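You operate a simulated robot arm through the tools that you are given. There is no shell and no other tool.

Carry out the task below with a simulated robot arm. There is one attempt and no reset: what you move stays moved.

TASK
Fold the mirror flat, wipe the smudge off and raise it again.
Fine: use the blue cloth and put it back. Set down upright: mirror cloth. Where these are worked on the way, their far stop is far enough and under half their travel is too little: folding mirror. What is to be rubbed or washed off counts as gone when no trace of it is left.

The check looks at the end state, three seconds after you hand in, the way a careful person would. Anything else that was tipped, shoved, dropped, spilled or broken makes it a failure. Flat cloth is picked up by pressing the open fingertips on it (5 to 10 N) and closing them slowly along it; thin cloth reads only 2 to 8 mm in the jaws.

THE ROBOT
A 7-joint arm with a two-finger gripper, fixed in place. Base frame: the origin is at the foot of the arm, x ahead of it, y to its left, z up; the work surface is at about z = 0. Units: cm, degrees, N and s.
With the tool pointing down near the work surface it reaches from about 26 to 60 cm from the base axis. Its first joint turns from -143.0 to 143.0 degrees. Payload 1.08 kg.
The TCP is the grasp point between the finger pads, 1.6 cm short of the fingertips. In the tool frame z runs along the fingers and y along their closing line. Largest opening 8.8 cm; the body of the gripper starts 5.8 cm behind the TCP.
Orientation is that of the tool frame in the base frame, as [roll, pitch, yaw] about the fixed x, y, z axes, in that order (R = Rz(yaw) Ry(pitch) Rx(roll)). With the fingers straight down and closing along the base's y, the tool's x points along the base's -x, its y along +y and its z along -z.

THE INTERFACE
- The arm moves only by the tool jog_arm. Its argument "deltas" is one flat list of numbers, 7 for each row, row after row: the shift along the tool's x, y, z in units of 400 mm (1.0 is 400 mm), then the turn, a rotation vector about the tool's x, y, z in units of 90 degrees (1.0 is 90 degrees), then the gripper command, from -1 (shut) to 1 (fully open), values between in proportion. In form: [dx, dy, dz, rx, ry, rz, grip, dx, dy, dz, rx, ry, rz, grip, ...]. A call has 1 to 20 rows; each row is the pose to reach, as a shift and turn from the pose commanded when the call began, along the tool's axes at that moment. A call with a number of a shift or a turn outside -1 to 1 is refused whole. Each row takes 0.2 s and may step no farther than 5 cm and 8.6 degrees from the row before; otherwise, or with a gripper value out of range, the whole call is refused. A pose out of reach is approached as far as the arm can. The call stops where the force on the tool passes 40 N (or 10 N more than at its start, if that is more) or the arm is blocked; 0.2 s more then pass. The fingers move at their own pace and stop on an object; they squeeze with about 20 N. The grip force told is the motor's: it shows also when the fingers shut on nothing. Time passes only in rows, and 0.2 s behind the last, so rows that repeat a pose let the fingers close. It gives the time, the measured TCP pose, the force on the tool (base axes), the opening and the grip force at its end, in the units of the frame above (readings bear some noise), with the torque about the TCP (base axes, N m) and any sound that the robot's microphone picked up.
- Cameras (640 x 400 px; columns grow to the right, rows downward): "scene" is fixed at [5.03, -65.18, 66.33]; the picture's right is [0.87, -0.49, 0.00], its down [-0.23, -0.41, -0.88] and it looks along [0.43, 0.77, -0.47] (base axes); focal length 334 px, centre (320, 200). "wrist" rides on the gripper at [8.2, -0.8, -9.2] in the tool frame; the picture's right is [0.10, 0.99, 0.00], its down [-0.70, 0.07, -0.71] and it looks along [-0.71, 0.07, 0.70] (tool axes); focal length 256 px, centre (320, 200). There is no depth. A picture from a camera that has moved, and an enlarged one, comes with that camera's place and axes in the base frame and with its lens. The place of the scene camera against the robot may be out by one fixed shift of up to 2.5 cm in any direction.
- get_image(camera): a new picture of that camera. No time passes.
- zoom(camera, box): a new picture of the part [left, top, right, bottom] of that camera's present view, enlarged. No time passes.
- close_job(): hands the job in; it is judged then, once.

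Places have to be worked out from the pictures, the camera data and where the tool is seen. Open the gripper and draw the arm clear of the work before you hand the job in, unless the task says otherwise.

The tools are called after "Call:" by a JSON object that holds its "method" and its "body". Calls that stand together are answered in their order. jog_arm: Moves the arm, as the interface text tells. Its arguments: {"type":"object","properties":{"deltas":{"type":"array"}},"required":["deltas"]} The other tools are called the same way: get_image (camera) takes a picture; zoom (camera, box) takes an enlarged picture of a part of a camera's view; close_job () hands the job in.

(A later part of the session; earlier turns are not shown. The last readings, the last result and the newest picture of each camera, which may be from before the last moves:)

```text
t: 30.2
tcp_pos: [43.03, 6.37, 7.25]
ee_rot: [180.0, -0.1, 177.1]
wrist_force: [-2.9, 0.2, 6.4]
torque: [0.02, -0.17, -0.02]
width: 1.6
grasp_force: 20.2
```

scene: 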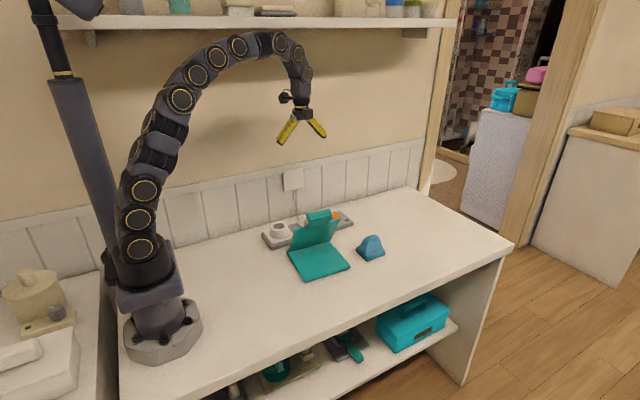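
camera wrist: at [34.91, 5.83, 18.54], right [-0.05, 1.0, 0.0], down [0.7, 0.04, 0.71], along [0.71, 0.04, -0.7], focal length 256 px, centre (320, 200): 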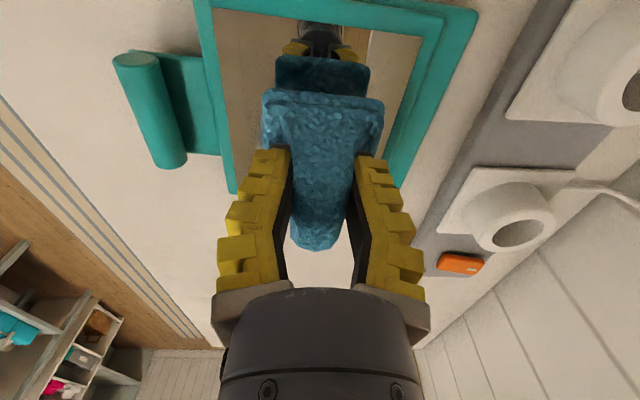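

Contact at 6 N. I now rub over the smudge in rows along x, keeping the pad inside the glass.

Call:
{"method": "jog_arm", "body": {"deltas": [-0.03, 0, 0.001, 0, 0, 0, -1, -0.06, 0, 0.001, 0, 0, 0, -1, -0.03, 0, 0.001, 0, 0, 0, -1, 0, 0, 0.001, 0, 0, 0, -1, 0.03, 0, 0.001, 0, 0, 0, -1, 0.06, 0, 0.001, 0, 0, 0, -1, 0.06, 0.02, 0.001, 0, 0, 0, -1, 0.06, 0.037, 0.001, 0, 0, 0, -1, 0.03, 0.037, 0.001, 0, 0, 0, -1, 0, 0.037, 0.001, 0, 0, 0, -1, -0.03, 0.037, 0.001, 0, 0, 0, -1, -0.06, 0.037, 0.001, 0, 0, 0, -1, -0.06, 0.018, 0.001, 0, 0, 0, -1, -0.06, 0, 0.001, 0, 0, 0, -1, -0.06, -0.02, 0.001, 0, 0, 0, -1, -0.06, -0.037, 0.001, 0, 0, 0, -1, -0.03, -0.037, 0.001, 0, 0, 0, -1, 0, -0.037, 0.001, 0, 0, 0, -1, 0.03, -0.037, 0.001, 0, 0, 0, -1, 0.06, -0.037, 0.001, 0, 0, 0, -1]}}

Call:
{"method": "zoom", "body": {"camera": "scene", "box": [270, 180, 390, 290]}}

Call:
{"method": "get_image", "body": {"camera": "wrist"}}

```text
t: 34.4
tcp_pos: [40.7, 5.0, 7.1]
ee_rot: [180.0, 0.1, 177.0]
wrist_force: [4.8, -1.1, 10.3]
torque: [-0.02, 0.01, -0.02]
width: 1.59
grasp_force: 19.8
```

```text
3.64 times, centred on (330, 235) of scene
camera zoom: at [5.03, -65.18, 66.33], right [0.87, -0.49, 0.0], down [-0.23, -0.41, -0.88], along [0.43, 0.77, -0.47], focal length 1213 px, centre (284, 73)
```

zoom: 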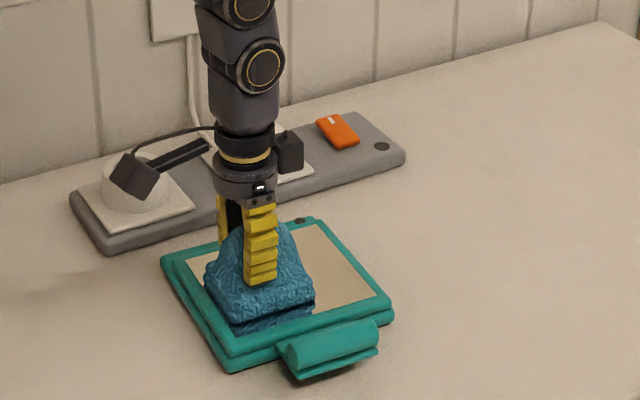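

```text
taken
camera wrist: at [32.44, 4.45, 16.32], right [-0.05, 1.0, 0.0], down [0.7, 0.03, 0.71], along [0.71, 0.04, -0.7], focal length 256 px, centre (320, 200)
```

wrist: 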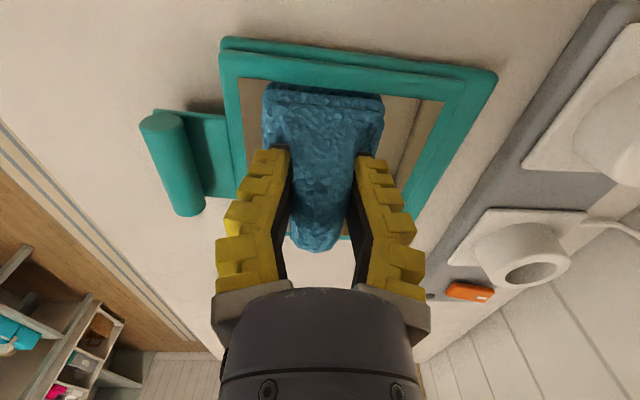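

The rubbed part looks clean already. I go over the lower and upper rows again, then lift off to inspect.

Call:
{"method": "jog_arm", "body": {"deltas": [0, -0.02, 0, 0, 0, 0, -1, 0, -0.04, 0, 0, 0, 0, -1, -0.03, -0.04, 0, 0, 0, 0, -1, -0.06, -0.04, 0, 0, 0, 0, -1, -0.09, -0.04, 0, 0, 0, 0, -1, -0.12, -0.04, 0, 0, 0, 0, -1, -0.12, -0.01, 0, 0, 0, 0, -1, -0.12, 0.02, 0, 0, 0, 0, -1, -0.12, 0.05, 0, 0, 0, 0, -1, -0.12, 0.073, 0, 0, 0, 0, -1, -0.09, 0.073, 0, 0, 0, 0, -1, -0.06, 0.073, 0, 0, 0, 0, -1, -0.03, 0.073, 0, 0, 0, 0, -1, 0, 0.073, 0, 0, 0, 0, -1, 0, 0.05, 0, 0, 0, 0, -1, -0.03, 0.045, 0, 0, 0, 0, -1, -0.06, 0.03, 0, 0, 0, 0, -1, -0.06, 0.02, -0.05, 0, 0, 0, -1, -0.06, 0.02, -0.12, 0, 0, 0, -1, -0.06, 0.02, -0.2, 0, 0, 0, -1]}}

Call:
{"method": "zoom", "body": {"camera": "scene", "box": [270, 180, 390, 290]}}

Call:
{"method": "get_image", "body": {"camera": "wrist"}}

```text
t: 38.6
tcp_pos: [43.02, 5.57, 15.0]
ee_rot: [180.0, 0.0, 177.0]
wrist_force: [-0.2, 0.7, -1.1]
torque: [-0.05, 0.02, 0.04]
width: 1.56
grasp_force: 20.0
```

```text
3.64 times, centred on (330, 235) of scene
camera zoom: at [5.03, -65.18, 66.33], right [0.87, -0.49, 0.0], down [-0.23, -0.41, -0.88], along [0.43, 0.77, -0.47], focal length 1213 px, centre (284, 73)
```

zoom: 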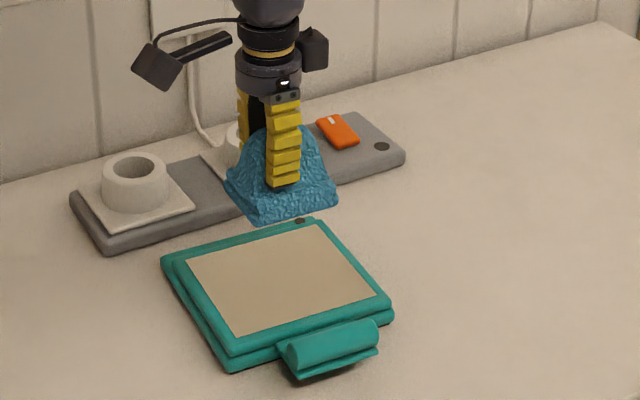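

```text
taken
camera wrist: at [34.87, 5.09, 24.29], right [-0.05, 1.0, 0.0], down [0.71, 0.04, 0.71], along [0.71, 0.04, -0.71], focal length 256 px, centre (320, 200)
```

wrist: 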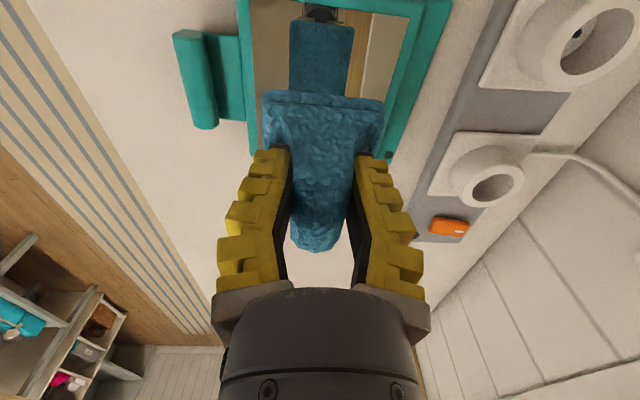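

The glass looks clean from the scene camera; I zoom hard to look for faint traces.

Call:
{"method": "zoom", "body": {"camera": "scene", "box": [296, 235, 386, 285]}}

Call:
{"method": "zoom", "body": {"camera": "wrist", "box": [240, 0, 460, 110]}}

```text
7.11 times, centred on (341, 260) of scene
camera zoom: at [5.03, -65.18, 66.33], right [0.87, -0.49, 0.0], down [-0.23, -0.41, -0.88], along [0.43, 0.77, -0.47], focal length 2371 px, centre (171, -227)
```

zoom: 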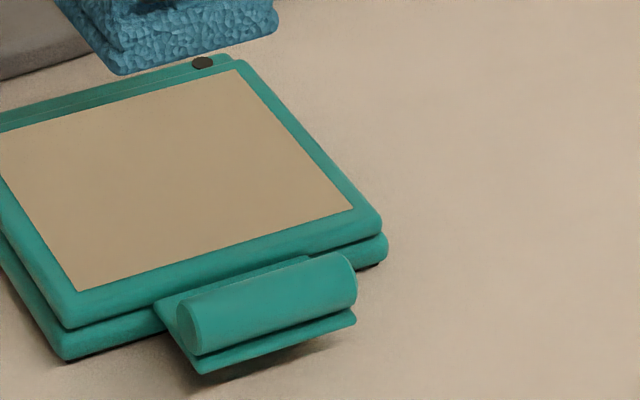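

```text
2.91 times, centred on (350, 55) of wrist
camera zoom: at [34.87, 5.09, 24.29], right [-0.05, 1.0, 0.0], down [0.71, 0.04, 0.71], along [0.71, 0.04, -0.71], focal length 745 px, centre (233, 622)
```

zoom: 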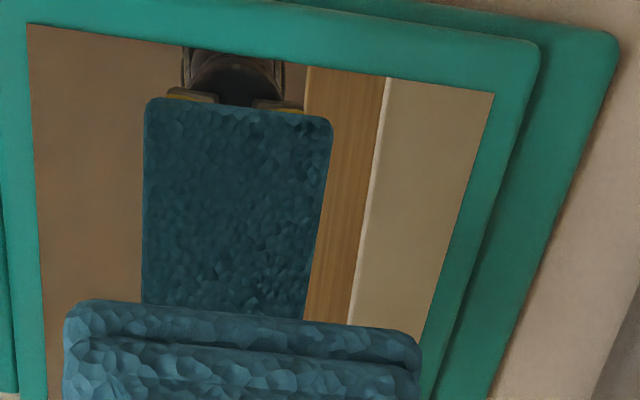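

No trace is visible, but for certainty I make one more pass, this time mostly along y.

Call:
{"method": "jog_arm", "body": {"deltas": [0, 0, 0.1, 0, 0, 0, -1, 0, 0, 0.18, 0, 0, 0, -1, 0, 0, 0.2, 0, 0, 0, -1, 0, 0.03, 0.2, 0, 0, 0, -1, 0, 0.056, 0.2, 0, 0, 0, -1, -0.03, 0.056, 0.2, 0, 0, 0, -1, -0.06, 0.056, 0.2, 0, 0, 0, -1, -0.06, 0.028, 0.2, 0, 0, 0, -1, -0.06, 0, 0.2, 0, 0, 0, -1, -0.06, -0.028, 0.2, 0, 0, 0, -1, -0.06, -0.052, 0.2, 0, 0, 0, -1, -0.03, -0.052, 0.2, 0, 0, 0, -1, 0, -0.052, 0.2, 0, 0, 0, -1, 0, -0.02, 0.2, 0, 0, 0, -1, 0, 0.01, 0.2, 0, 0, 0, -1, 0.03, 0.01, 0.2, 0, 0, 0, -1, 0.06, 0.01, 0.2, 0, 0, 0, -1, 0.06, -0.025, 0.2, 0, 0, 0, -1, 0.06, -0.052, 0.2, 0, 0, 0, -1, 0.03, -0.052, 0.2, 0, 0, 0, -1]}}

```text
t: 42.8
tcp_pos: [41.77, 3.63, 7.13]
ee_rot: [-179.9, -0.2, 177.0]
wrist_force: [-1.5, 0.3, 3.3]
torque: [-0.01, -0.04, 0.0]
width: 1.53
grasp_force: 19.8
```

Call:
{"method": "jog_arm", "body": {"deltas": [0.03, 0.02, 0.003, 0, 0, 0, -1, 0.03, 0.05, 0.003, 0, 0, 0, -1, 0.03, 0.08, 0.003, 0, 0, 0, -1, 0.03, 0.106, 0.003, 0, 0, 0, -1, 0, 0.106, 0.003, 0, 0, 0, -1, -0.03, 0.106, 0.003, 0, 0, 0, -1, -0.06, 0.106, 0.003, 0, 0, 0, -1, -0.09, 0.106, 0.003, 0, 0, 0, -1, -0.09, 0.08, 0.003, 0, 0, 0, -1, -0.06, 0.06, 0.003, 0, 0, 0, -1, -0.03, 0.05, 0.003, 0, 0, 0, -1, -0.03, 0.05, -0.05, 0, 0, 0, -1, -0.06, 0.05, -0.1, 0, 0, 0, -1, -0.12, 0.05, -0.16, 0, 0, 0, -1, -0.18, 0.03, -0.18, 0, 0, -0.01, -1, -0.24, 0.01, -0.18, 0, 0, -0.02, -1, -0.3, -0.01, -0.18, 0, 0, -0.021, -1, -0.36, -0.025, -0.18, 0, 0, -0.021, -1, -0.4, -0.025, -0.18, 0, 0, -0.021, -1]}}

Call:
{"method": "zoom", "body": {"camera": "scene", "box": [270, 180, 430, 290]}}

Call:
{"method": "zoom", "body": {"camera": "scene", "box": [280, 225, 370, 285]}}

Call:
{"method": "get_image", "body": {"camera": "wrist"}}

```text
t: 46.8
tcp_pos: [57.75, 1.71, 14.22]
ee_rot: [180.0, -0.1, 178.9]
wrist_force: [1.1, -0.5, -0.5]
torque: [0.0, -0.01, -0.01]
width: 1.55
grasp_force: 20.1
```

```text
3.64 times, centred on (350, 235) of scene
camera zoom: at [5.03, -65.18, 66.33], right [0.87, -0.49, 0.0], down [-0.23, -0.41, -0.88], along [0.43, 0.77, -0.47], focal length 1213 px, centre (211, 73)
```

zoom: 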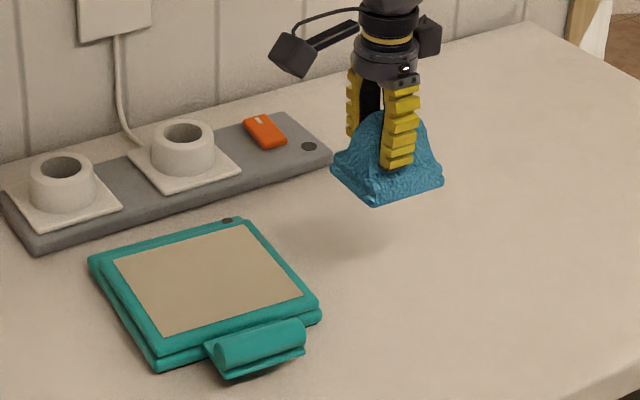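

```text
6.67 times, centred on (325, 255) of scene
camera zoom: at [5.03, -65.18, 66.33], right [0.87, -0.49, 0.0], down [-0.23, -0.41, -0.88], along [0.43, 0.77, -0.47], focal length 2223 px, centre (287, -167)
```

zoom: 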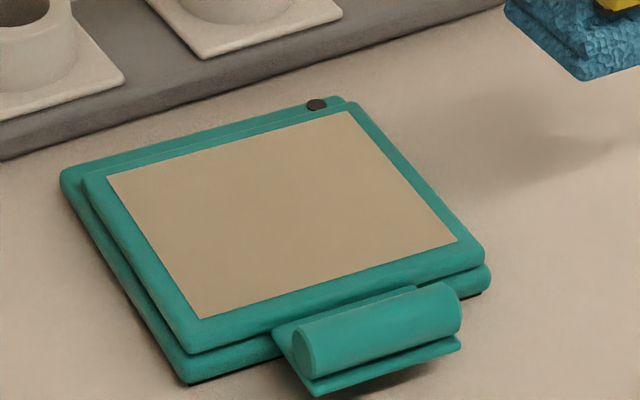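

```text
taken
camera wrist: at [49.57, 0.95, 23.46], right [-0.08, 1.0, 0.0], down [0.7, 0.06, 0.71], along [0.71, 0.06, -0.71], focal length 256 px, centre (320, 200)
```

wrist: 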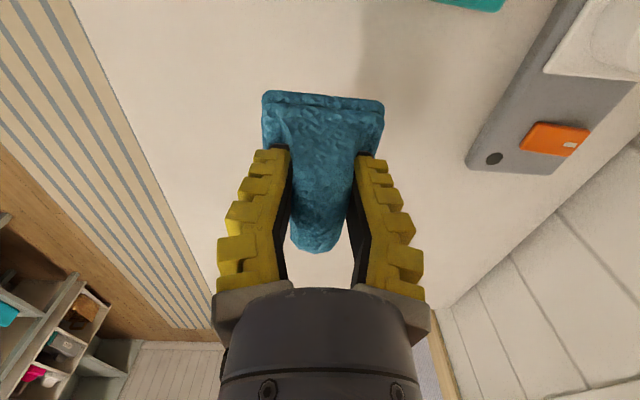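

The mirror is clean from edge to edge. I bring the cloth back over its first place (TCP 59.7, 2.13) and lower it almost to the table.

Call:
{"method": "jog_arm", "body": {"deltas": [-0.025, 0.006, 0.04, 0, 0, 0, -1, -0.049, 0.0114, 0.1, 0, 0, 0, -1, -0.049, 0.0114, 0.16, 0, 0, 0, -1, -0.049, 0.0114, 0.21, 0, 0, 0, -1, -0.049, 0.0114, 0.232, 0, 0, 0, -1, -0.049, 0.0114, 0.24, 0, 0, 0, -1]}}

Call:
{"method": "get_image", "body": {"camera": "wrist"}}

Call:
{"method": "zoom", "body": {"camera": "scene", "box": [330, 190, 430, 280]}}

```text
t: 48.2
tcp_pos: [59.59, 2.23, 4.65]
ee_rot: [179.9, 0.0, 178.9]
wrist_force: [0.9, -0.2, -0.2]
torque: [0.05, 0.0, -0.03]
width: 1.56
grasp_force: 20.4
```

```text
taken
camera wrist: at [51.47, 1.45, 13.94], right [-0.08, 1.0, 0.0], down [0.7, 0.06, 0.71], along [0.71, 0.06, -0.71], focal length 256 px, centre (320, 200)
```

wrist: 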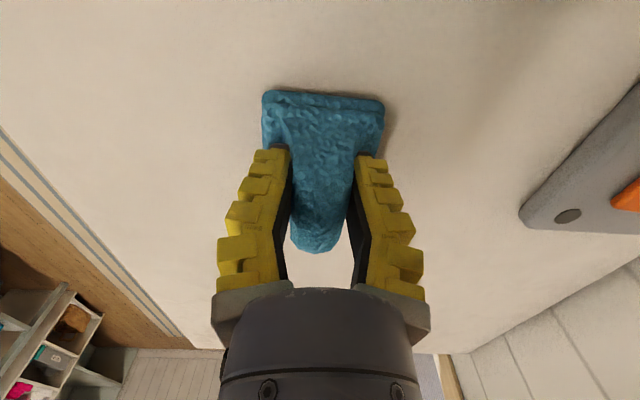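

```text
4.44 times, centred on (380, 235) of scene
camera zoom: at [5.03, -65.18, 66.33], right [0.87, -0.49, 0.0], down [-0.23, -0.41, -0.88], along [0.43, 0.77, -0.47], focal length 1482 px, centre (53, 44)
```

zoom: 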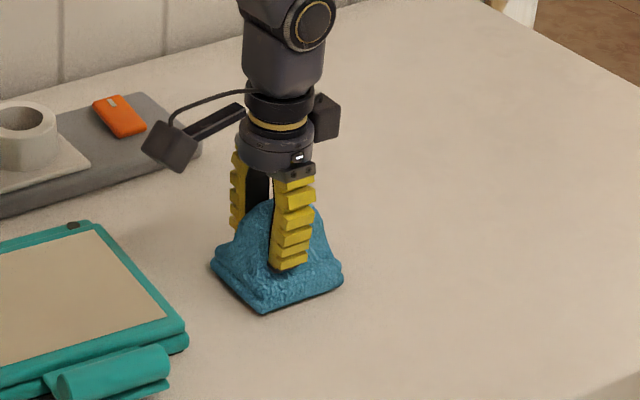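

It's back over the same spot, a few millimetres above the table. I lower in tiny steps to a light touch.

Call:
{"method": "jog_arm", "body": {"deltas": [-0.002, -0.001, 0.003, 0, 0, 0, -1, -0.002, -0.001, 0.005, 0, 0, 0, -1]}}

```text
t: 48.8
tcp_pos: [59.83, 2.13, 4.38]
ee_rot: [-180.0, 0.1, 178.9]
wrist_force: [0.3, 0.2, -0.3]
torque: [-0.03, 0.01, -0.01]
width: 1.56
grasp_force: 20.4
```

Call:
{"method": "jog_arm", "body": {"deltas": [0, 0, 0.002, 0, 0, 0, -1, 0, 0, 0.004, 0, 0, 0, -1]}}

```text
t: 49.4
tcp_pos: [59.81, 2.06, 4.24]
ee_rot: [180.0, -0.1, 178.8]
wrist_force: [-1.9, -0.3, 4.2]
torque: [0.0, -0.09, -0.06]
width: 1.57
grasp_force: 20.2
```

Light contact (4 N): the cloth stands on the table. I open the fingers gradually and go straight up.

Call:
{"method": "jog_arm", "body": {"deltas": [0, 0, 0, 0, 0, 0, -0.6, 0, 0, 0, 0, 0, 0, -0.3, 0, 0, 0, 0, 0, 0, 0, 0, 0, 0, 0, 0, 0, 0.3, 0, 0, -0.03, 0, 0, 0, 0.5, 0, 0, -0.08, 0, 0, 0, 0.5, 0, 0, -0.15, 0, 0, 0, 0.5, 0.03, 0, -0.22, 0, 0, 0, 0.5, 0.1, 0, -0.3, 0, 0, 0, 0.5]}}

Call:
{"method": "get_image", "body": {"camera": "wrist"}}

Call:
{"method": "zoom", "body": {"camera": "scene", "box": [330, 190, 430, 280]}}

```text
t: 51.4
tcp_pos: [55.72, 2.22, 16.42]
ee_rot: [180.0, 0.0, 179.0]
wrist_force: [-0.1, 1.0, 0.0]
torque: [-0.02, -0.01, -0.03]
width: 6.92
grasp_force: 3.1
```

```text
taken
camera wrist: at [47.53, 1.41, 25.61], right [-0.08, 1.0, 0.0], down [0.7, 0.06, 0.71], along [0.71, 0.06, -0.71], focal length 256 px, centre (320, 200)
```

wrist: 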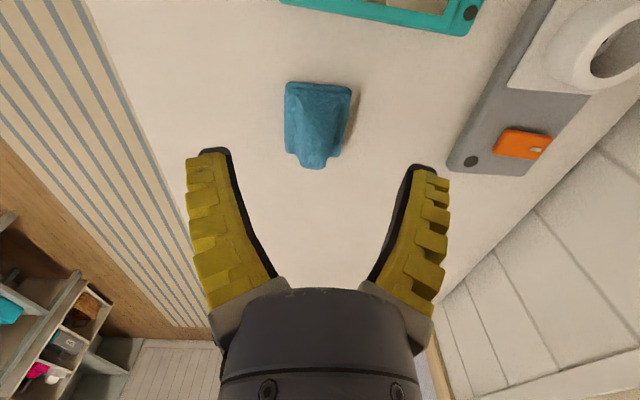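

```text
4.44 times, centred on (380, 235) of scene
camera zoom: at [5.03, -65.18, 66.33], right [0.87, -0.49, 0.0], down [-0.23, -0.41, -0.88], along [0.43, 0.77, -0.47], focal length 1482 px, centre (53, 44)
```

zoom: 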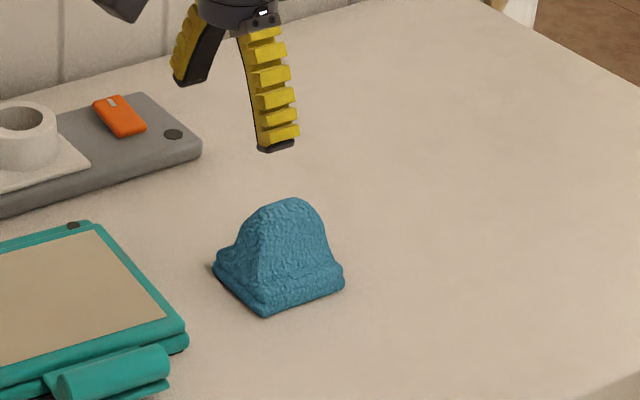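

The cloth stands upright exactly where it was. Now for raising the mirror: I go over to look at the handle in its flat position from close by.

Call:
{"method": "jog_arm", "body": {"deltas": [0.066, -0.023, -0.01, 0, 0, 0.003, 0.5, 0.133, -0.047, -0.02, 0, 0, 0.006, 0.5, 0.2, -0.07, -0.02, 0, 0, 0.009, 0.5, 0.266, -0.093, -0.02, 0, 0, 0.013, 0.5, 0.332, -0.116, -0.02, 0, 0, 0.016, 0.5, 0.4, -0.14, -0.015, 0, 0, 0.019, 0.5, 0.465, -0.163, -0.01, 0, 0, 0.022, 0.5]}}

Call:
{"method": "get_image", "body": {"camera": "wrist"}}

Call:
{"method": "zoom", "body": {"camera": "wrist", "box": [250, 60, 430, 240]}}

Call:
{"method": "zoom", "body": {"camera": "scene", "box": [300, 235, 370, 290]}}

```text
t: 53.0
tcp_pos: [37.07, -3.89, 16.61]
ee_rot: [179.9, 0.0, 176.9]
wrist_force: [-0.1, 0.3, -0.9]
torque: [0.03, 0.01, 0.01]
width: 6.92
grasp_force: 2.8
```

```text
taken
camera wrist: at [28.86, -4.36, 25.86], right [-0.05, 1.0, 0.0], down [0.7, 0.03, 0.71], along [0.71, 0.03, -0.7], focal length 256 px, centre (320, 200)
```

wrist: 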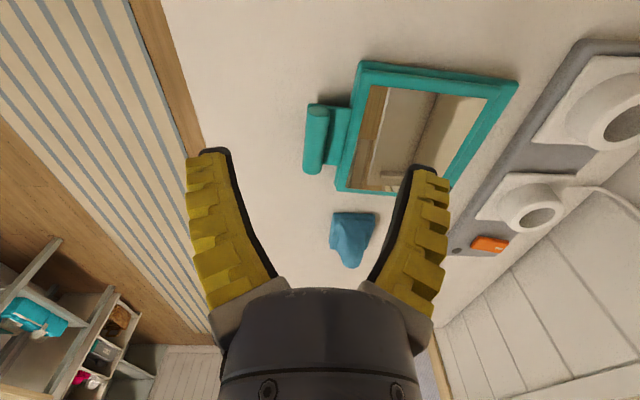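

```text
2.22 times, centred on (340, 150) of wrist
camera zoom: at [28.86, -4.36, 25.86], right [-0.05, 1.0, 0.0], down [0.7, 0.03, 0.71], along [0.71, 0.03, -0.7], focal length 569 px, centre (276, 311)
```

zoom: 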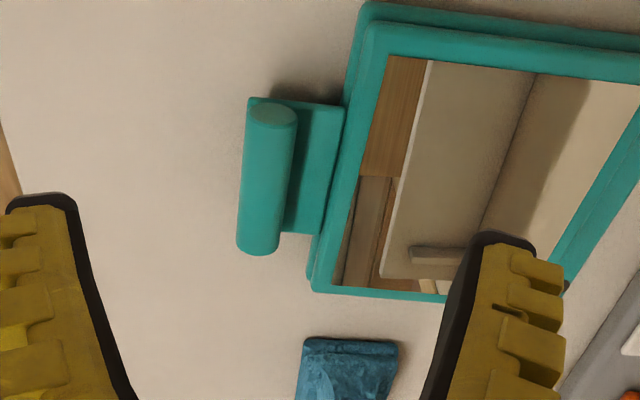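

```text
7.27 times, centred on (335, 262) of scene
camera zoom: at [5.03, -65.18, 66.33], right [0.87, -0.49, 0.0], down [-0.23, -0.41, -0.88], along [0.43, 0.77, -0.47], focal length 2425 px, centre (211, -254)
```

zoom: 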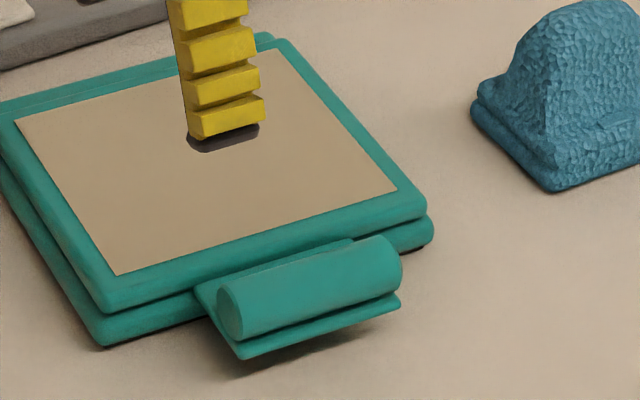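

The bar now lies along (40.0, -4.0)–(46.9, -4.5) at z≈3.35, with a 2.3 cm gap to the panel edge. I'll grip it across its diameter from above, then swing it up while turning the tool with the panel. First I go above it with a narrow opening.

Call:
{"method": "jog_arm", "body": {"deltas": [-0.04, 0, 0.01, 0, 0, 0, -0.27, -0.08, 0, 0.04, 0, 0, 0, -0.27, -0.12, 0, 0.09, 0, 0, 0, -0.27, -0.161, -0.001, 0.14, 0, 0, 0, -0.27, -0.161, -0.001, 0.19, 0, 0, 0, -0.27]}}

Call:
{"method": "get_image", "body": {"camera": "wrist"}}

Call:
{"method": "zoom", "body": {"camera": "scene", "box": [280, 200, 380, 290]}}

```text
t: 54.2
tcp_pos: [43.44, -4.32, 9.07]
ee_rot: [-180.0, 0.2, 176.9]
wrist_force: [0.4, 1.1, 0.5]
torque: [-0.02, 0.03, 0.01]
width: 3.71
grasp_force: 3.8
```

```text
taken
camera wrist: at [35.27, -4.77, 18.33], right [-0.05, 1.0, 0.0], down [0.7, 0.03, 0.71], along [0.71, 0.03, -0.7], focal length 256 px, centre (320, 200)
```

wrist: 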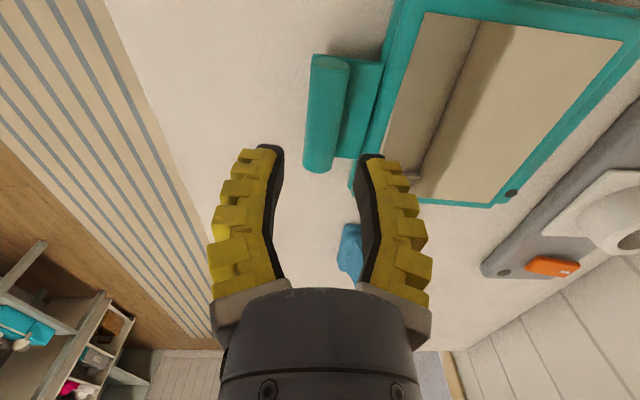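

```text
4.44 times, centred on (330, 245) of scene
camera zoom: at [5.03, -65.18, 66.33], right [0.87, -0.49, 0.0], down [-0.23, -0.41, -0.88], along [0.43, 0.77, -0.47], focal length 1482 px, centre (276, 0)
```

zoom: 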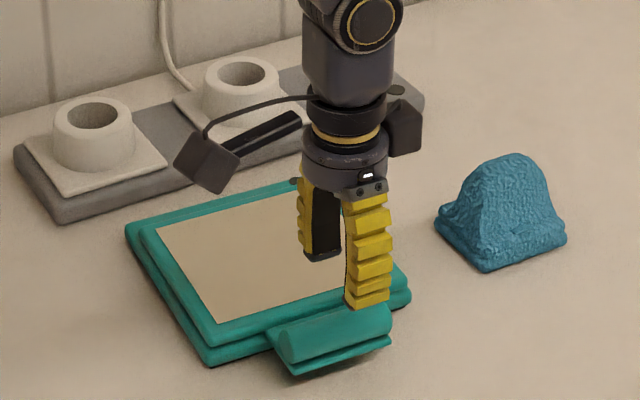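

Cylinder centre is about y = -4.15 under the hand. I narrow the opening a little, shift +0.12 cm in y and lower to z≈4.2, watching the force.

Call:
{"method": "jog_arm", "body": {"deltas": [0, 0.003, 0.03, 0, 0, 0, -0.42, 0, 0.003, 0.065, 0, 0, 0, -0.42, 0, 0.003, 0.09, 0, 0, 0, -0.42, 0, 0.003, 0.107, 0, 0, 0, -0.42, 0, 0.003, 0.12, 0, 0, 0, -0.42]}}

Call:
{"method": "get_image", "body": {"camera": "wrist"}}

Call:
{"method": "zoom", "body": {"camera": "scene", "box": [300, 220, 380, 290]}}

```text
t: 55.4
tcp_pos: [43.39, -4.19, 4.23]
ee_rot: [180.0, -0.1, 176.9]
wrist_force: [-0.2, 0.2, -0.8]
torque: [0.03, 0.0, 0.01]
width: 3.06
grasp_force: 3.4
```

```text
taken
camera wrist: at [35.2, -4.67, 13.52], right [-0.05, 1.0, 0.0], down [0.7, 0.03, 0.71], along [0.71, 0.03, -0.71], focal length 256 px, centre (320, 200)
```

wrist: 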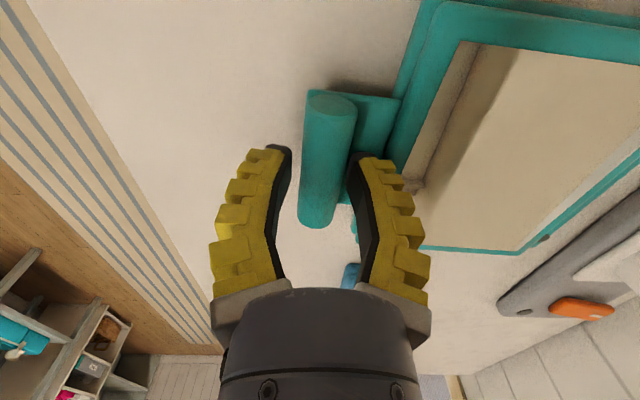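

```text
5.71 times, centred on (340, 255) of scene
camera zoom: at [5.03, -65.18, 66.33], right [0.87, -0.49, 0.0], down [-0.23, -0.41, -0.88], along [0.43, 0.77, -0.47], focal length 1905 px, centre (206, -114)
```

zoom: 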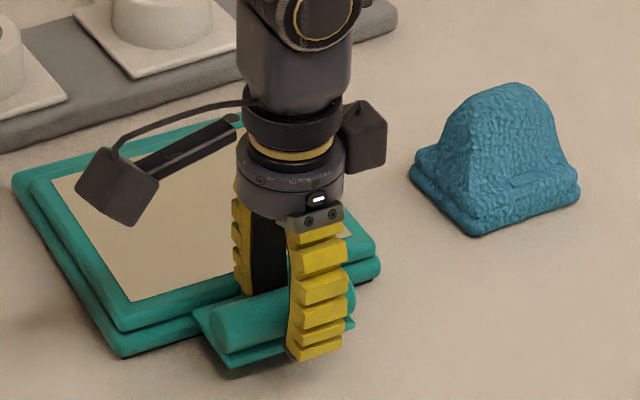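

Call:
{"method": "zoom", "body": {"camera": "wrist", "box": [230, 70, 430, 270]}}

```text
2.00 times, centred on (330, 170) of wrist
camera zoom: at [35.2, -4.67, 13.52], right [-0.05, 1.0, 0.0], down [0.7, 0.03, 0.71], along [0.71, 0.03, -0.71], focal length 512 px, centre (300, 260)
```

zoom: 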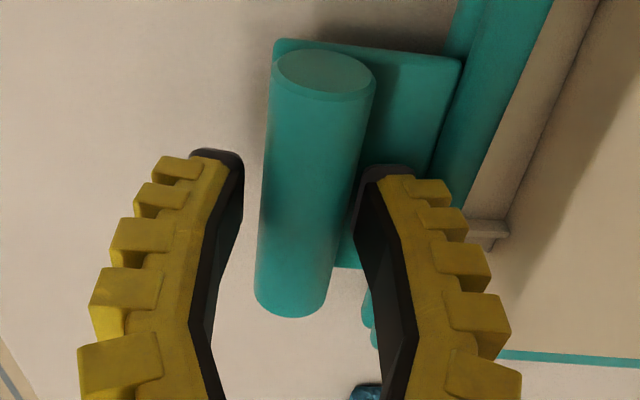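

The bar sits about 0.3 cm toward the +y finger, so I shift +0.28 cm in y to centre it, then close slowly.

Call:
{"method": "jog_arm", "body": {"deltas": [0, 0.004, 0, 0, 0, 0, -0.42, 0, 0.007, 0, 0, 0, 0, -0.45, 0, 0.007, 0, 0, 0, 0, -0.6, 0, 0.007, 0, 0, 0, 0, -0.75, 0, 0.007, 0, 0, 0, 0, -0.9, 0, 0.007, 0, 0, 0, 0, -1, 0, 0.007, 0, 0, 0, 0, -1]}}

Call:
{"method": "zoom", "body": {"camera": "wrist", "box": [230, 70, 430, 270]}}

Call:
{"method": "zoom", "body": {"camera": "scene", "box": [270, 200, 390, 290]}}

```text
t: 57.0
tcp_pos: [43.48, -3.96, 4.33]
ee_rot: [-180.0, 0.1, 176.9]
wrist_force: [-6.5, -11.6, 17.7]
torque: [-0.24, 0.15, -0.08]
width: 1.18
grasp_force: 20.0
```

```text
2.00 times, centred on (330, 170) of wrist
camera zoom: at [35.26, -4.45, 13.6], right [-0.05, 1.0, 0.0], down [0.7, 0.03, 0.71], along [0.71, 0.03, -0.7], focal length 512 px, centre (300, 260)
```

zoom: 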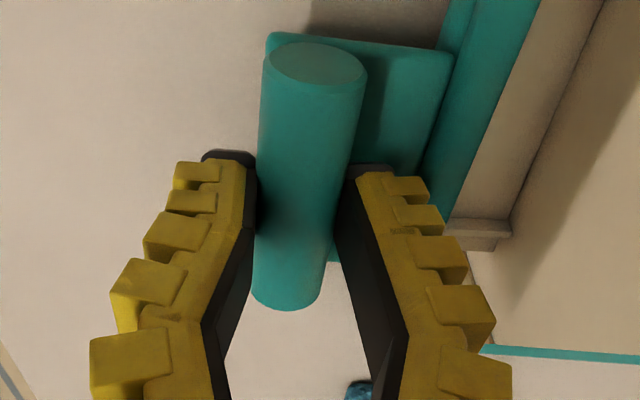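

```text
4.44 times, centred on (330, 245) of scene
camera zoom: at [5.03, -65.18, 66.33], right [0.87, -0.49, 0.0], down [-0.23, -0.41, -0.88], along [0.43, 0.77, -0.47], focal length 1482 px, centre (276, 0)
```

zoom: 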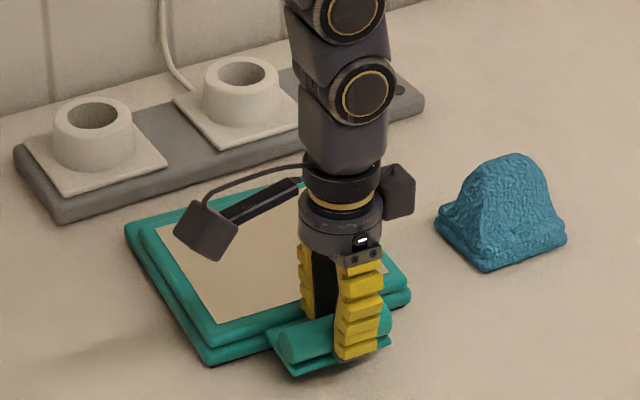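

The bar is gripped, with some side load (-11.6 N y) and the tips pressing on the tab (+17.7 N z). I relieve that by easing 0.1 cm back and up.

Call:
{"method": "jog_arm", "body": {"deltas": [0, -0.0015, -0.002, 0, 0, 0, -1, 0, -0.003, -0.004, 0, 0, 0, -1]}}

```text
t: 57.6
tcp_pos: [43.28, -3.97, 4.52]
ee_rot: [-180.0, 0.0, 176.9]
wrist_force: [-3.4, -2.1, 9.9]
torque: [-0.04, -0.12, -0.07]
width: 0.9
grasp_force: 19.9
```

Call:
{"method": "zoom", "body": {"camera": "wrist", "box": [230, 70, 430, 270]}}

Call:
{"method": "zoom", "body": {"camera": "scene", "box": [310, 230, 370, 285]}}

```text
2.00 times, centred on (330, 170) of wrist
camera zoom: at [35.26, -4.48, 13.7], right [-0.05, 1.0, 0.0], down [0.7, 0.03, 0.71], along [0.71, 0.04, -0.7], focal length 512 px, centre (300, 260)
```

zoom: 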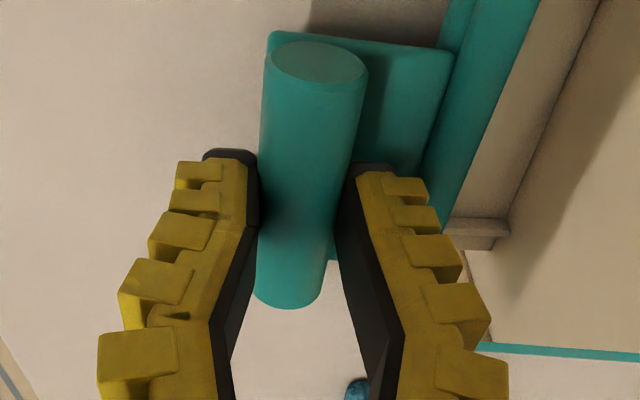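

```text
7.27 times, centred on (340, 258) of scene
camera zoom: at [5.03, -65.18, 66.33], right [0.87, -0.49, 0.0], down [-0.23, -0.41, -0.88], along [0.43, 0.77, -0.47], focal length 2425 px, centre (174, -218)
```

zoom: 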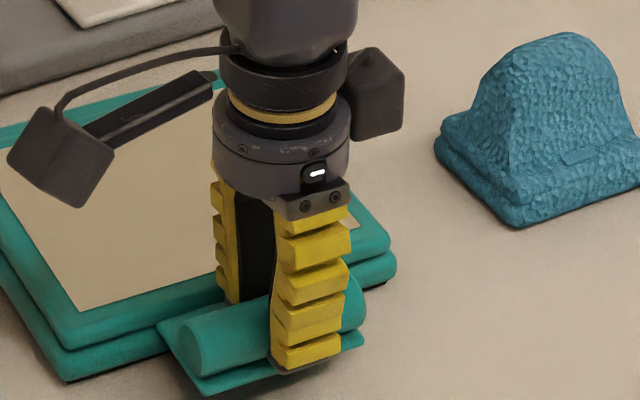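

The bar appears held between the pads near the tips. I try the first 6° of the lift, turning the tool with the panel, and check whether it follows.

Call:
{"method": "jog_arm", "body": {"deltas": [0, 0.0012, -0.0075, 0.0111, 0, 0, -1, 0, 0.0026, -0.0149, 0.0222, 0, 0, -1, 0, 0.0042, -0.0223, 0.0333, 0, 0, -1, 0, 0.0058, -0.0298, 0.0444, 0, 0, -1, 0, 0.0095, -0.0444, 0.0667, 0, 0, -1]}}

Call:
{"method": "zoom", "body": {"camera": "wrist", "box": [230, 70, 430, 270]}}

Call:
{"method": "zoom", "body": {"camera": "scene", "box": [270, 200, 390, 290]}}

```text
t: 58.8
tcp_pos: [43.46, -3.63, 6.2]
ee_rot: [-173.9, 0.0, 176.9]
wrist_force: [2.6, -1.7, 0.8]
torque: [0.07, 0.01, -0.03]
width: 0.59
grasp_force: 19.9
```

```text
2.00 times, centred on (330, 170) of wrist
camera zoom: at [35.34, -3.19, 15.56], right [-0.05, 0.99, -0.1], down [0.71, 0.11, 0.7], along [0.7, -0.04, -0.71], focal length 512 px, centre (300, 260)
```

zoom: 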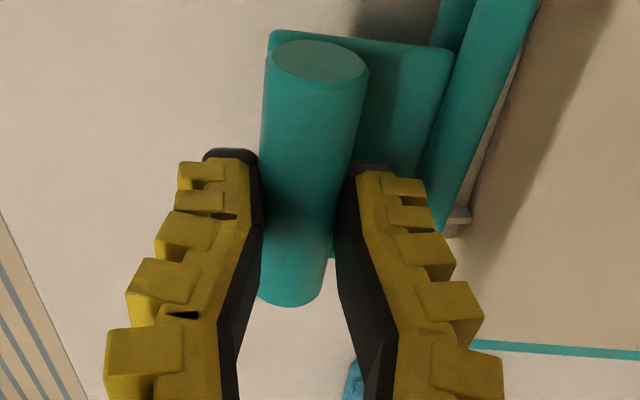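

```text
4.44 times, centred on (330, 245) of scene
camera zoom: at [5.03, -65.18, 66.33], right [0.87, -0.49, 0.0], down [-0.23, -0.41, -0.88], along [0.43, 0.77, -0.47], focal length 1482 px, centre (276, 0)
```

zoom: 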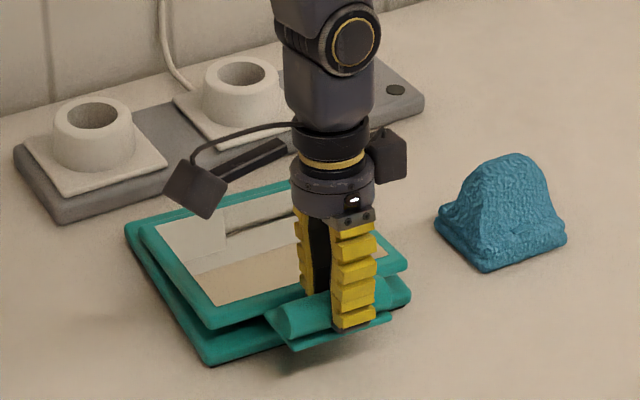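

The panel follows the hand (about 6° up) with little force. By symmetry the same relative motion repeats, so I continue another 14°.

Call:
{"method": "jog_arm", "body": {"deltas": [0, 0.0026, -0.0149, 0.0222, 0, 0, -1, 0, 0.0058, -0.0298, 0.0444, 0, 0, -1, 0, 0.0095, -0.0444, 0.0667, 0, 0, -1, 0, 0.0137, -0.059, 0.0889, 0, 0, -1, 0, 0.0185, -0.0735, 0.1111, 0, 0, -1, 0, 0.0237, -0.0877, 0.1333, 0, 0, -1, 0, 0.0294, -0.1018, 0.1556, 0, 0, -1]}}

Call:
{"method": "zoom", "body": {"camera": "wrist", "box": [230, 70, 430, 270]}}

Call:
{"method": "zoom", "body": {"camera": "scene", "box": [270, 170, 390, 290]}}

```text
t: 60.4
tcp_pos: [43.56, -2.18, 10.24]
ee_rot: [-160.0, 0.0, 176.9]
wrist_force: [3.0, -7.6, 3.4]
torque: [-0.13, 0.15, -0.15]
width: 0.58
grasp_force: 20.0
```

```text
2.00 times, centred on (330, 170) of wrist
camera zoom: at [35.55, 0.63, 19.24], right [-0.05, 0.94, -0.34], down [0.72, 0.27, 0.64], along [0.7, -0.21, -0.69], focal length 512 px, centre (300, 260)
```

zoom: 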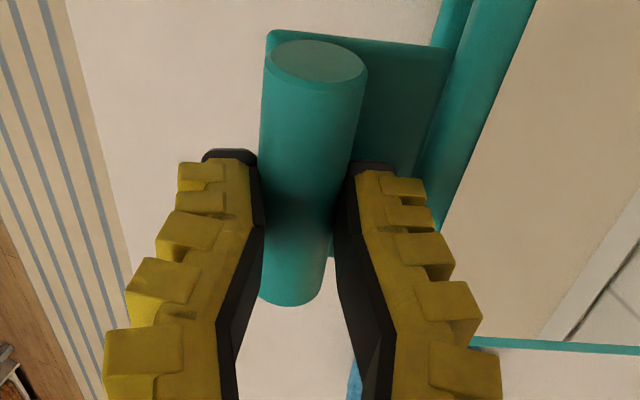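

```text
3.33 times, centred on (330, 230) of scene
camera zoom: at [5.03, -65.18, 66.33], right [0.87, -0.49, 0.0], down [-0.23, -0.41, -0.88], along [0.43, 0.77, -0.47], focal length 1112 px, centre (287, 100)
```

zoom: 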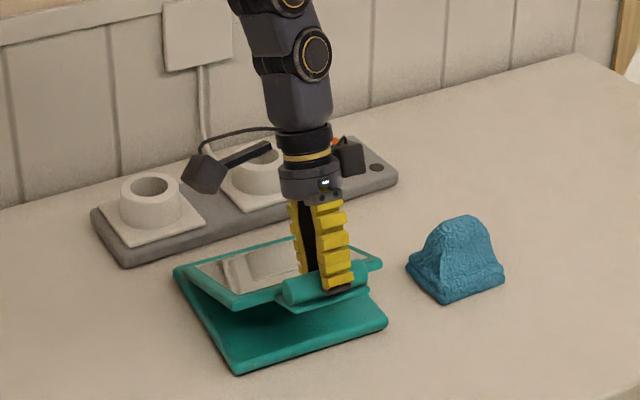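

The panel is about 20° up and firmly held; a 7.6 N side load shows my arc is slightly too far in +y. I correct for it and continue to 34°.

Call:
{"method": "jog_arm", "body": {"deltas": [0, 0.0003, -0.0145, 0.0222, 0, 0, -1, 0, 0.0017, -0.0286, 0.0444, 0, 0, -1, 0, 0.0051, -0.0434, 0.0667, 0, 0, -1, 0, 0.0089, -0.058, 0.0889, 0, 0, -1, 0, 0.0134, -0.0726, 0.1111, 0, 0, -1, 0, 0.0183, -0.0869, 0.1333, 0, 0, -1, 0, 0.0237, -0.1011, 0.1556, 0, 0, -1]}}

Call:
{"method": "zoom", "body": {"camera": "wrist", "box": [230, 70, 430, 270]}}

Call:
{"method": "get_image", "body": {"camera": "scene"}}

```text
t: 62.0
tcp_pos: [43.79, 0.3, 13.64]
ee_rot: [-146.0, -0.1, 176.9]
wrist_force: [-2.4, 4.2, 0.6]
torque: [0.17, 0.26, -0.18]
width: 0.61
grasp_force: 19.6
```

```text
2.00 times, centred on (330, 170) of wrist
camera zoom: at [35.81, 5.03, 21.78], right [-0.06, 0.83, -0.56], down [0.73, 0.42, 0.55], along [0.69, -0.37, -0.63], focal length 512 px, centre (300, 260)
```

zoom: 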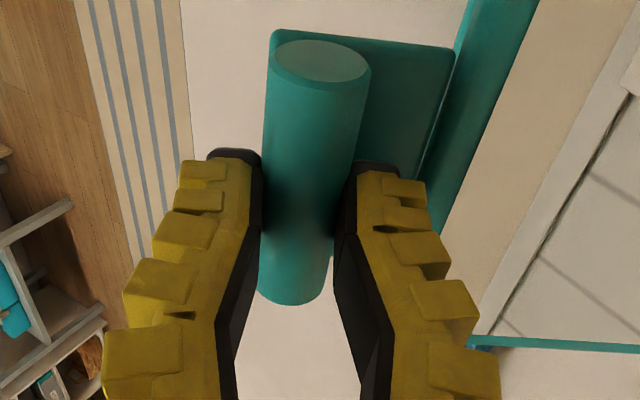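

```text
taken
```

scene: 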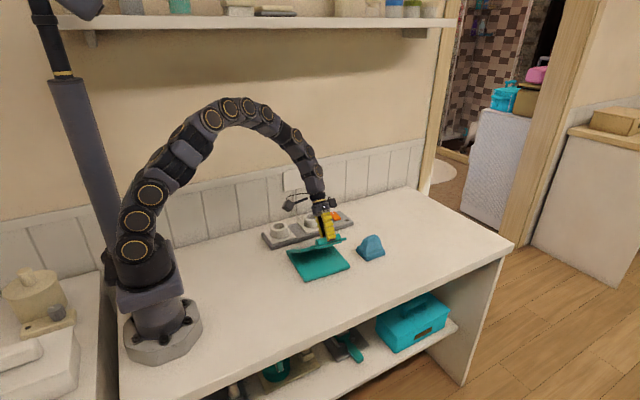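

About 34° now, light forces. I continue another 14° with a tiny correction toward the hinge.

Call:
{"method": "jog_arm", "body": {"deltas": [0, 0.0033, -0.015, 0.0222, 0, 0, -1, 0, 0.0064, -0.0299, 0.0444, 0, 0, -1, 0, 0.0098, -0.0447, 0.0667, 0, 0, -1, 0, 0.0136, -0.0593, 0.0889, 0, 0, -1, 0, 0.018, -0.0739, 0.1111, 0, 0, -1, 0, 0.0228, -0.0882, 0.1333, 0, 0, -1, 0, 0.028, -0.1024, 0.1556, 0, 0, -1]}}

Call:
{"method": "get_image", "body": {"camera": "wrist"}}

Call:
{"method": "zoom", "body": {"camera": "scene", "box": [250, 110, 410, 290]}}

```text
t: 63.6
tcp_pos: [43.79, 3.43, 16.4]
ee_rot: [-131.8, 0.0, 176.9]
wrist_force: [2.4, 3.6, 0.3]
torque: [0.07, -0.03, -0.07]
width: 0.59
grasp_force: 19.9
```

```text
taken
camera wrist: at [36.06, 10.02, 23.23], right [-0.07, 0.67, -0.74], down [0.73, 0.54, 0.42], along [0.68, -0.51, -0.53], focal length 256 px, centre (320, 200)
```

wrist: 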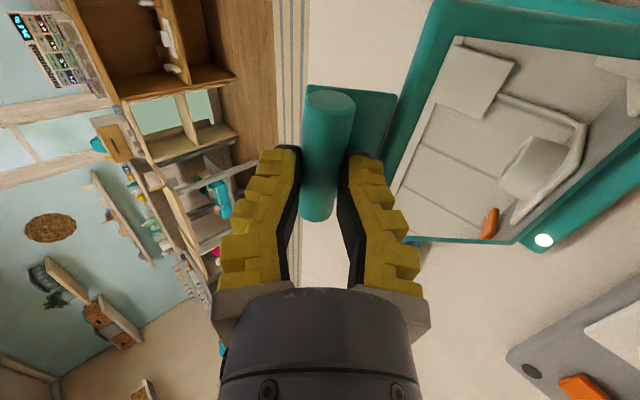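

```text
2.22 times, centred on (330, 200) of scene
camera zoom: at [5.03, -65.18, 66.33], right [0.87, -0.49, 0.0], down [-0.23, -0.41, -0.88], along [0.43, 0.77, -0.47], focal length 741 px, centre (298, 200)
```

zoom: 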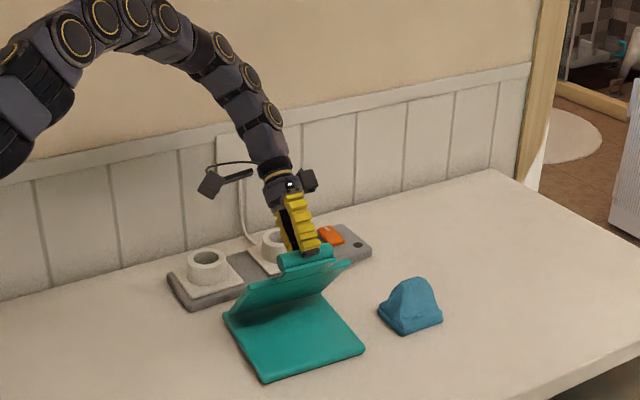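

48° now and the lamp on the base has come on again. I continue 10° more toward its original angle, watching for the stop.

Call:
{"method": "jog_arm", "body": {"deltas": [0, 0.0025, -0.015, 0.0222, 0, 0, -1, 0, 0.0056, -0.0299, 0.0444, 0, 0, -1, 0, 0.009, -0.0447, 0.0667, 0, 0, -1, 0, 0.0128, -0.0593, 0.0889, 0, 0, -1, 0, 0.0172, -0.0739, 0.1111, 0, 0, -1]}}

Call:
{"method": "zoom", "body": {"camera": "scene", "box": [280, 195, 400, 285]}}

```text
t: 64.8
tcp_pos: [43.9, 6.21, 17.87]
ee_rot: [-122.0, -0.1, 176.9]
wrist_force: [-0.4, 1.9, -0.4]
torque: [0.04, 0.12, -0.14]
width: 0.57
grasp_force: 20.0
```

```text
4.44 times, centred on (340, 240) of scene
camera zoom: at [5.03, -65.18, 66.33], right [0.87, -0.49, 0.0], down [-0.23, -0.41, -0.88], along [0.43, 0.77, -0.47], focal length 1482 px, centre (231, 22)
```

zoom: 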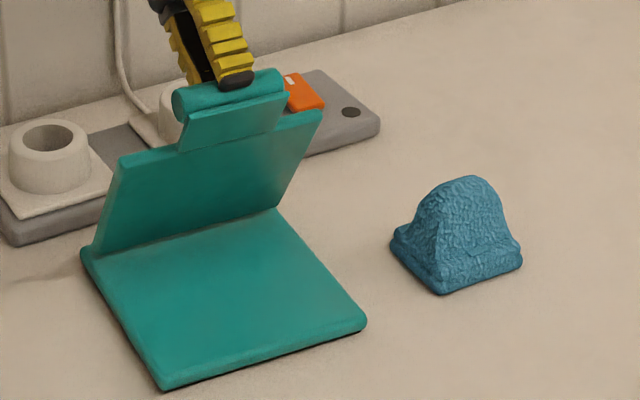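

Compared with the start picture the handle is still about 2–3° short. I go on 2.5° in small steps.

Call:
{"method": "jog_arm", "body": {"deltas": [0, 0.0009, -0.0056, 0.0083, 0, 0, -1, 0, 0.0018, -0.0112, 0.0167, 0, 0, -1, 0, 0.0031, -0.0187, 0.0278, 0, 0, -1]}}

Call:
{"method": "zoom", "body": {"camera": "scene", "box": [280, 195, 400, 285]}}

```text
t: 65.6
tcp_pos: [44.05, 6.79, 18.22]
ee_rot: [-119.4, 0.0, 176.9]
wrist_force: [1.4, 1.3, 0.3]
torque: [-0.01, -0.08, 0.0]
width: 0.59
grasp_force: 20.0
```

```text
4.44 times, centred on (340, 240) of scene
camera zoom: at [5.03, -65.18, 66.33], right [0.87, -0.49, 0.0], down [-0.23, -0.41, -0.88], along [0.43, 0.77, -0.47], focal length 1482 px, centre (231, 22)
```

zoom: 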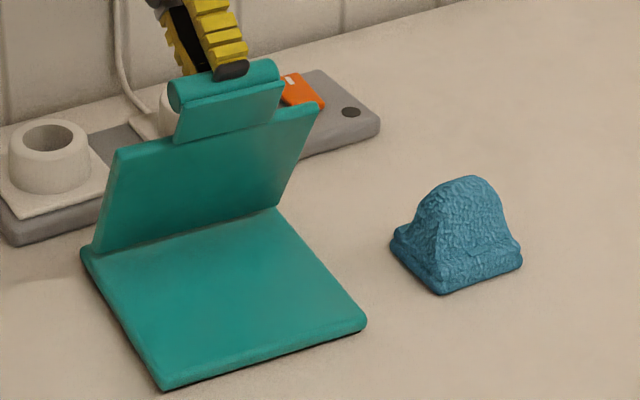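

The mirror is back at its original angle (corners match the start picture within a couple of pixels). I open the fingers slowly and check that the hinge holds.

Call:
{"method": "jog_arm", "body": {"deltas": [0, 0, 0, 0, 0, 0, -0.85, 0, 0, 0, 0, 0, 0, -0.7, 0, 0, 0, 0, 0, 0, -0.55, 0, 0, 0, 0, 0, 0, -0.42, 0, 0, 0, 0, 0, 0, -0.42]}}

Call:
{"method": "zoom", "body": {"camera": "scene", "box": [280, 195, 400, 285]}}

Call:
{"method": "get_image", "body": {"camera": "wrist"}}

```text
t: 66.8
tcp_pos: [44.04, 6.86, 18.3]
ee_rot: [-119.4, 0.0, 176.8]
wrist_force: [0.9, -0.2, 0.0]
torque: [0.01, 0.0, -0.02]
width: 3.04
grasp_force: 3.6
```

```text
4.44 times, centred on (340, 240) of scene
camera zoom: at [5.03, -65.18, 66.33], right [0.87, -0.49, 0.0], down [-0.23, -0.41, -0.88], along [0.43, 0.77, -0.47], focal length 1482 px, centre (231, 22)
```

zoom: 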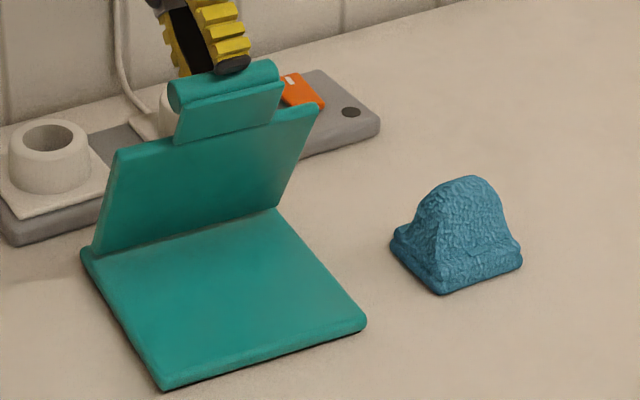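

```text
taken
camera wrist: at [36.31, 14.69, 23.51], right [-0.08, 0.49, -0.87], down [0.74, 0.61, 0.29], along [0.67, -0.62, -0.41], focal length 256 px, centre (320, 200)
```

wrist: 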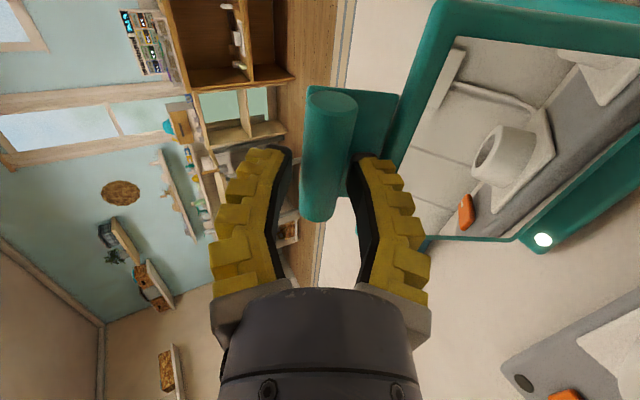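

The mirror holds by itself with the fingers clear. I back the hand straight out along its own axis (3 cm).

Call:
{"method": "jog_arm", "body": {"deltas": [0, 0, -0.012, 0, 0, 0, -0.42, 0, 0, -0.025, 0, 0, 0, -0.42, 0, 0, -0.04, 0, 0, 0, -0.42, 0, 0, -0.058, 0, 0, 0, -0.42, 0, 0, -0.078, 0, 0, 0, -0.42]}}

Call:
{"method": "zoom", "body": {"camera": "scene", "box": [250, 130, 400, 285]}}

```text
t: 68.0
tcp_pos: [44.17, 9.54, 19.72]
ee_rot: [-119.6, 0.1, 176.9]
wrist_force: [-0.8, -0.5, 0.3]
torque: [-0.01, 0.0, 0.01]
width: 3.06
grasp_force: 3.3
```

```text
2.58 times, centred on (325, 208) of scene
camera zoom: at [5.03, -65.18, 66.33], right [0.87, -0.49, 0.0], down [-0.23, -0.41, -0.88], along [0.43, 0.77, -0.47], focal length 860 px, centre (307, 181)
```

zoom: 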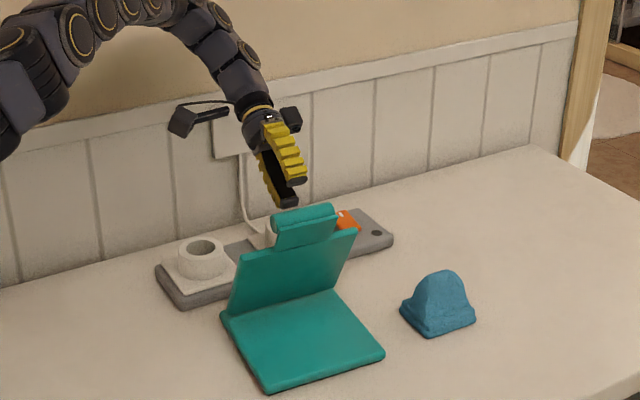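

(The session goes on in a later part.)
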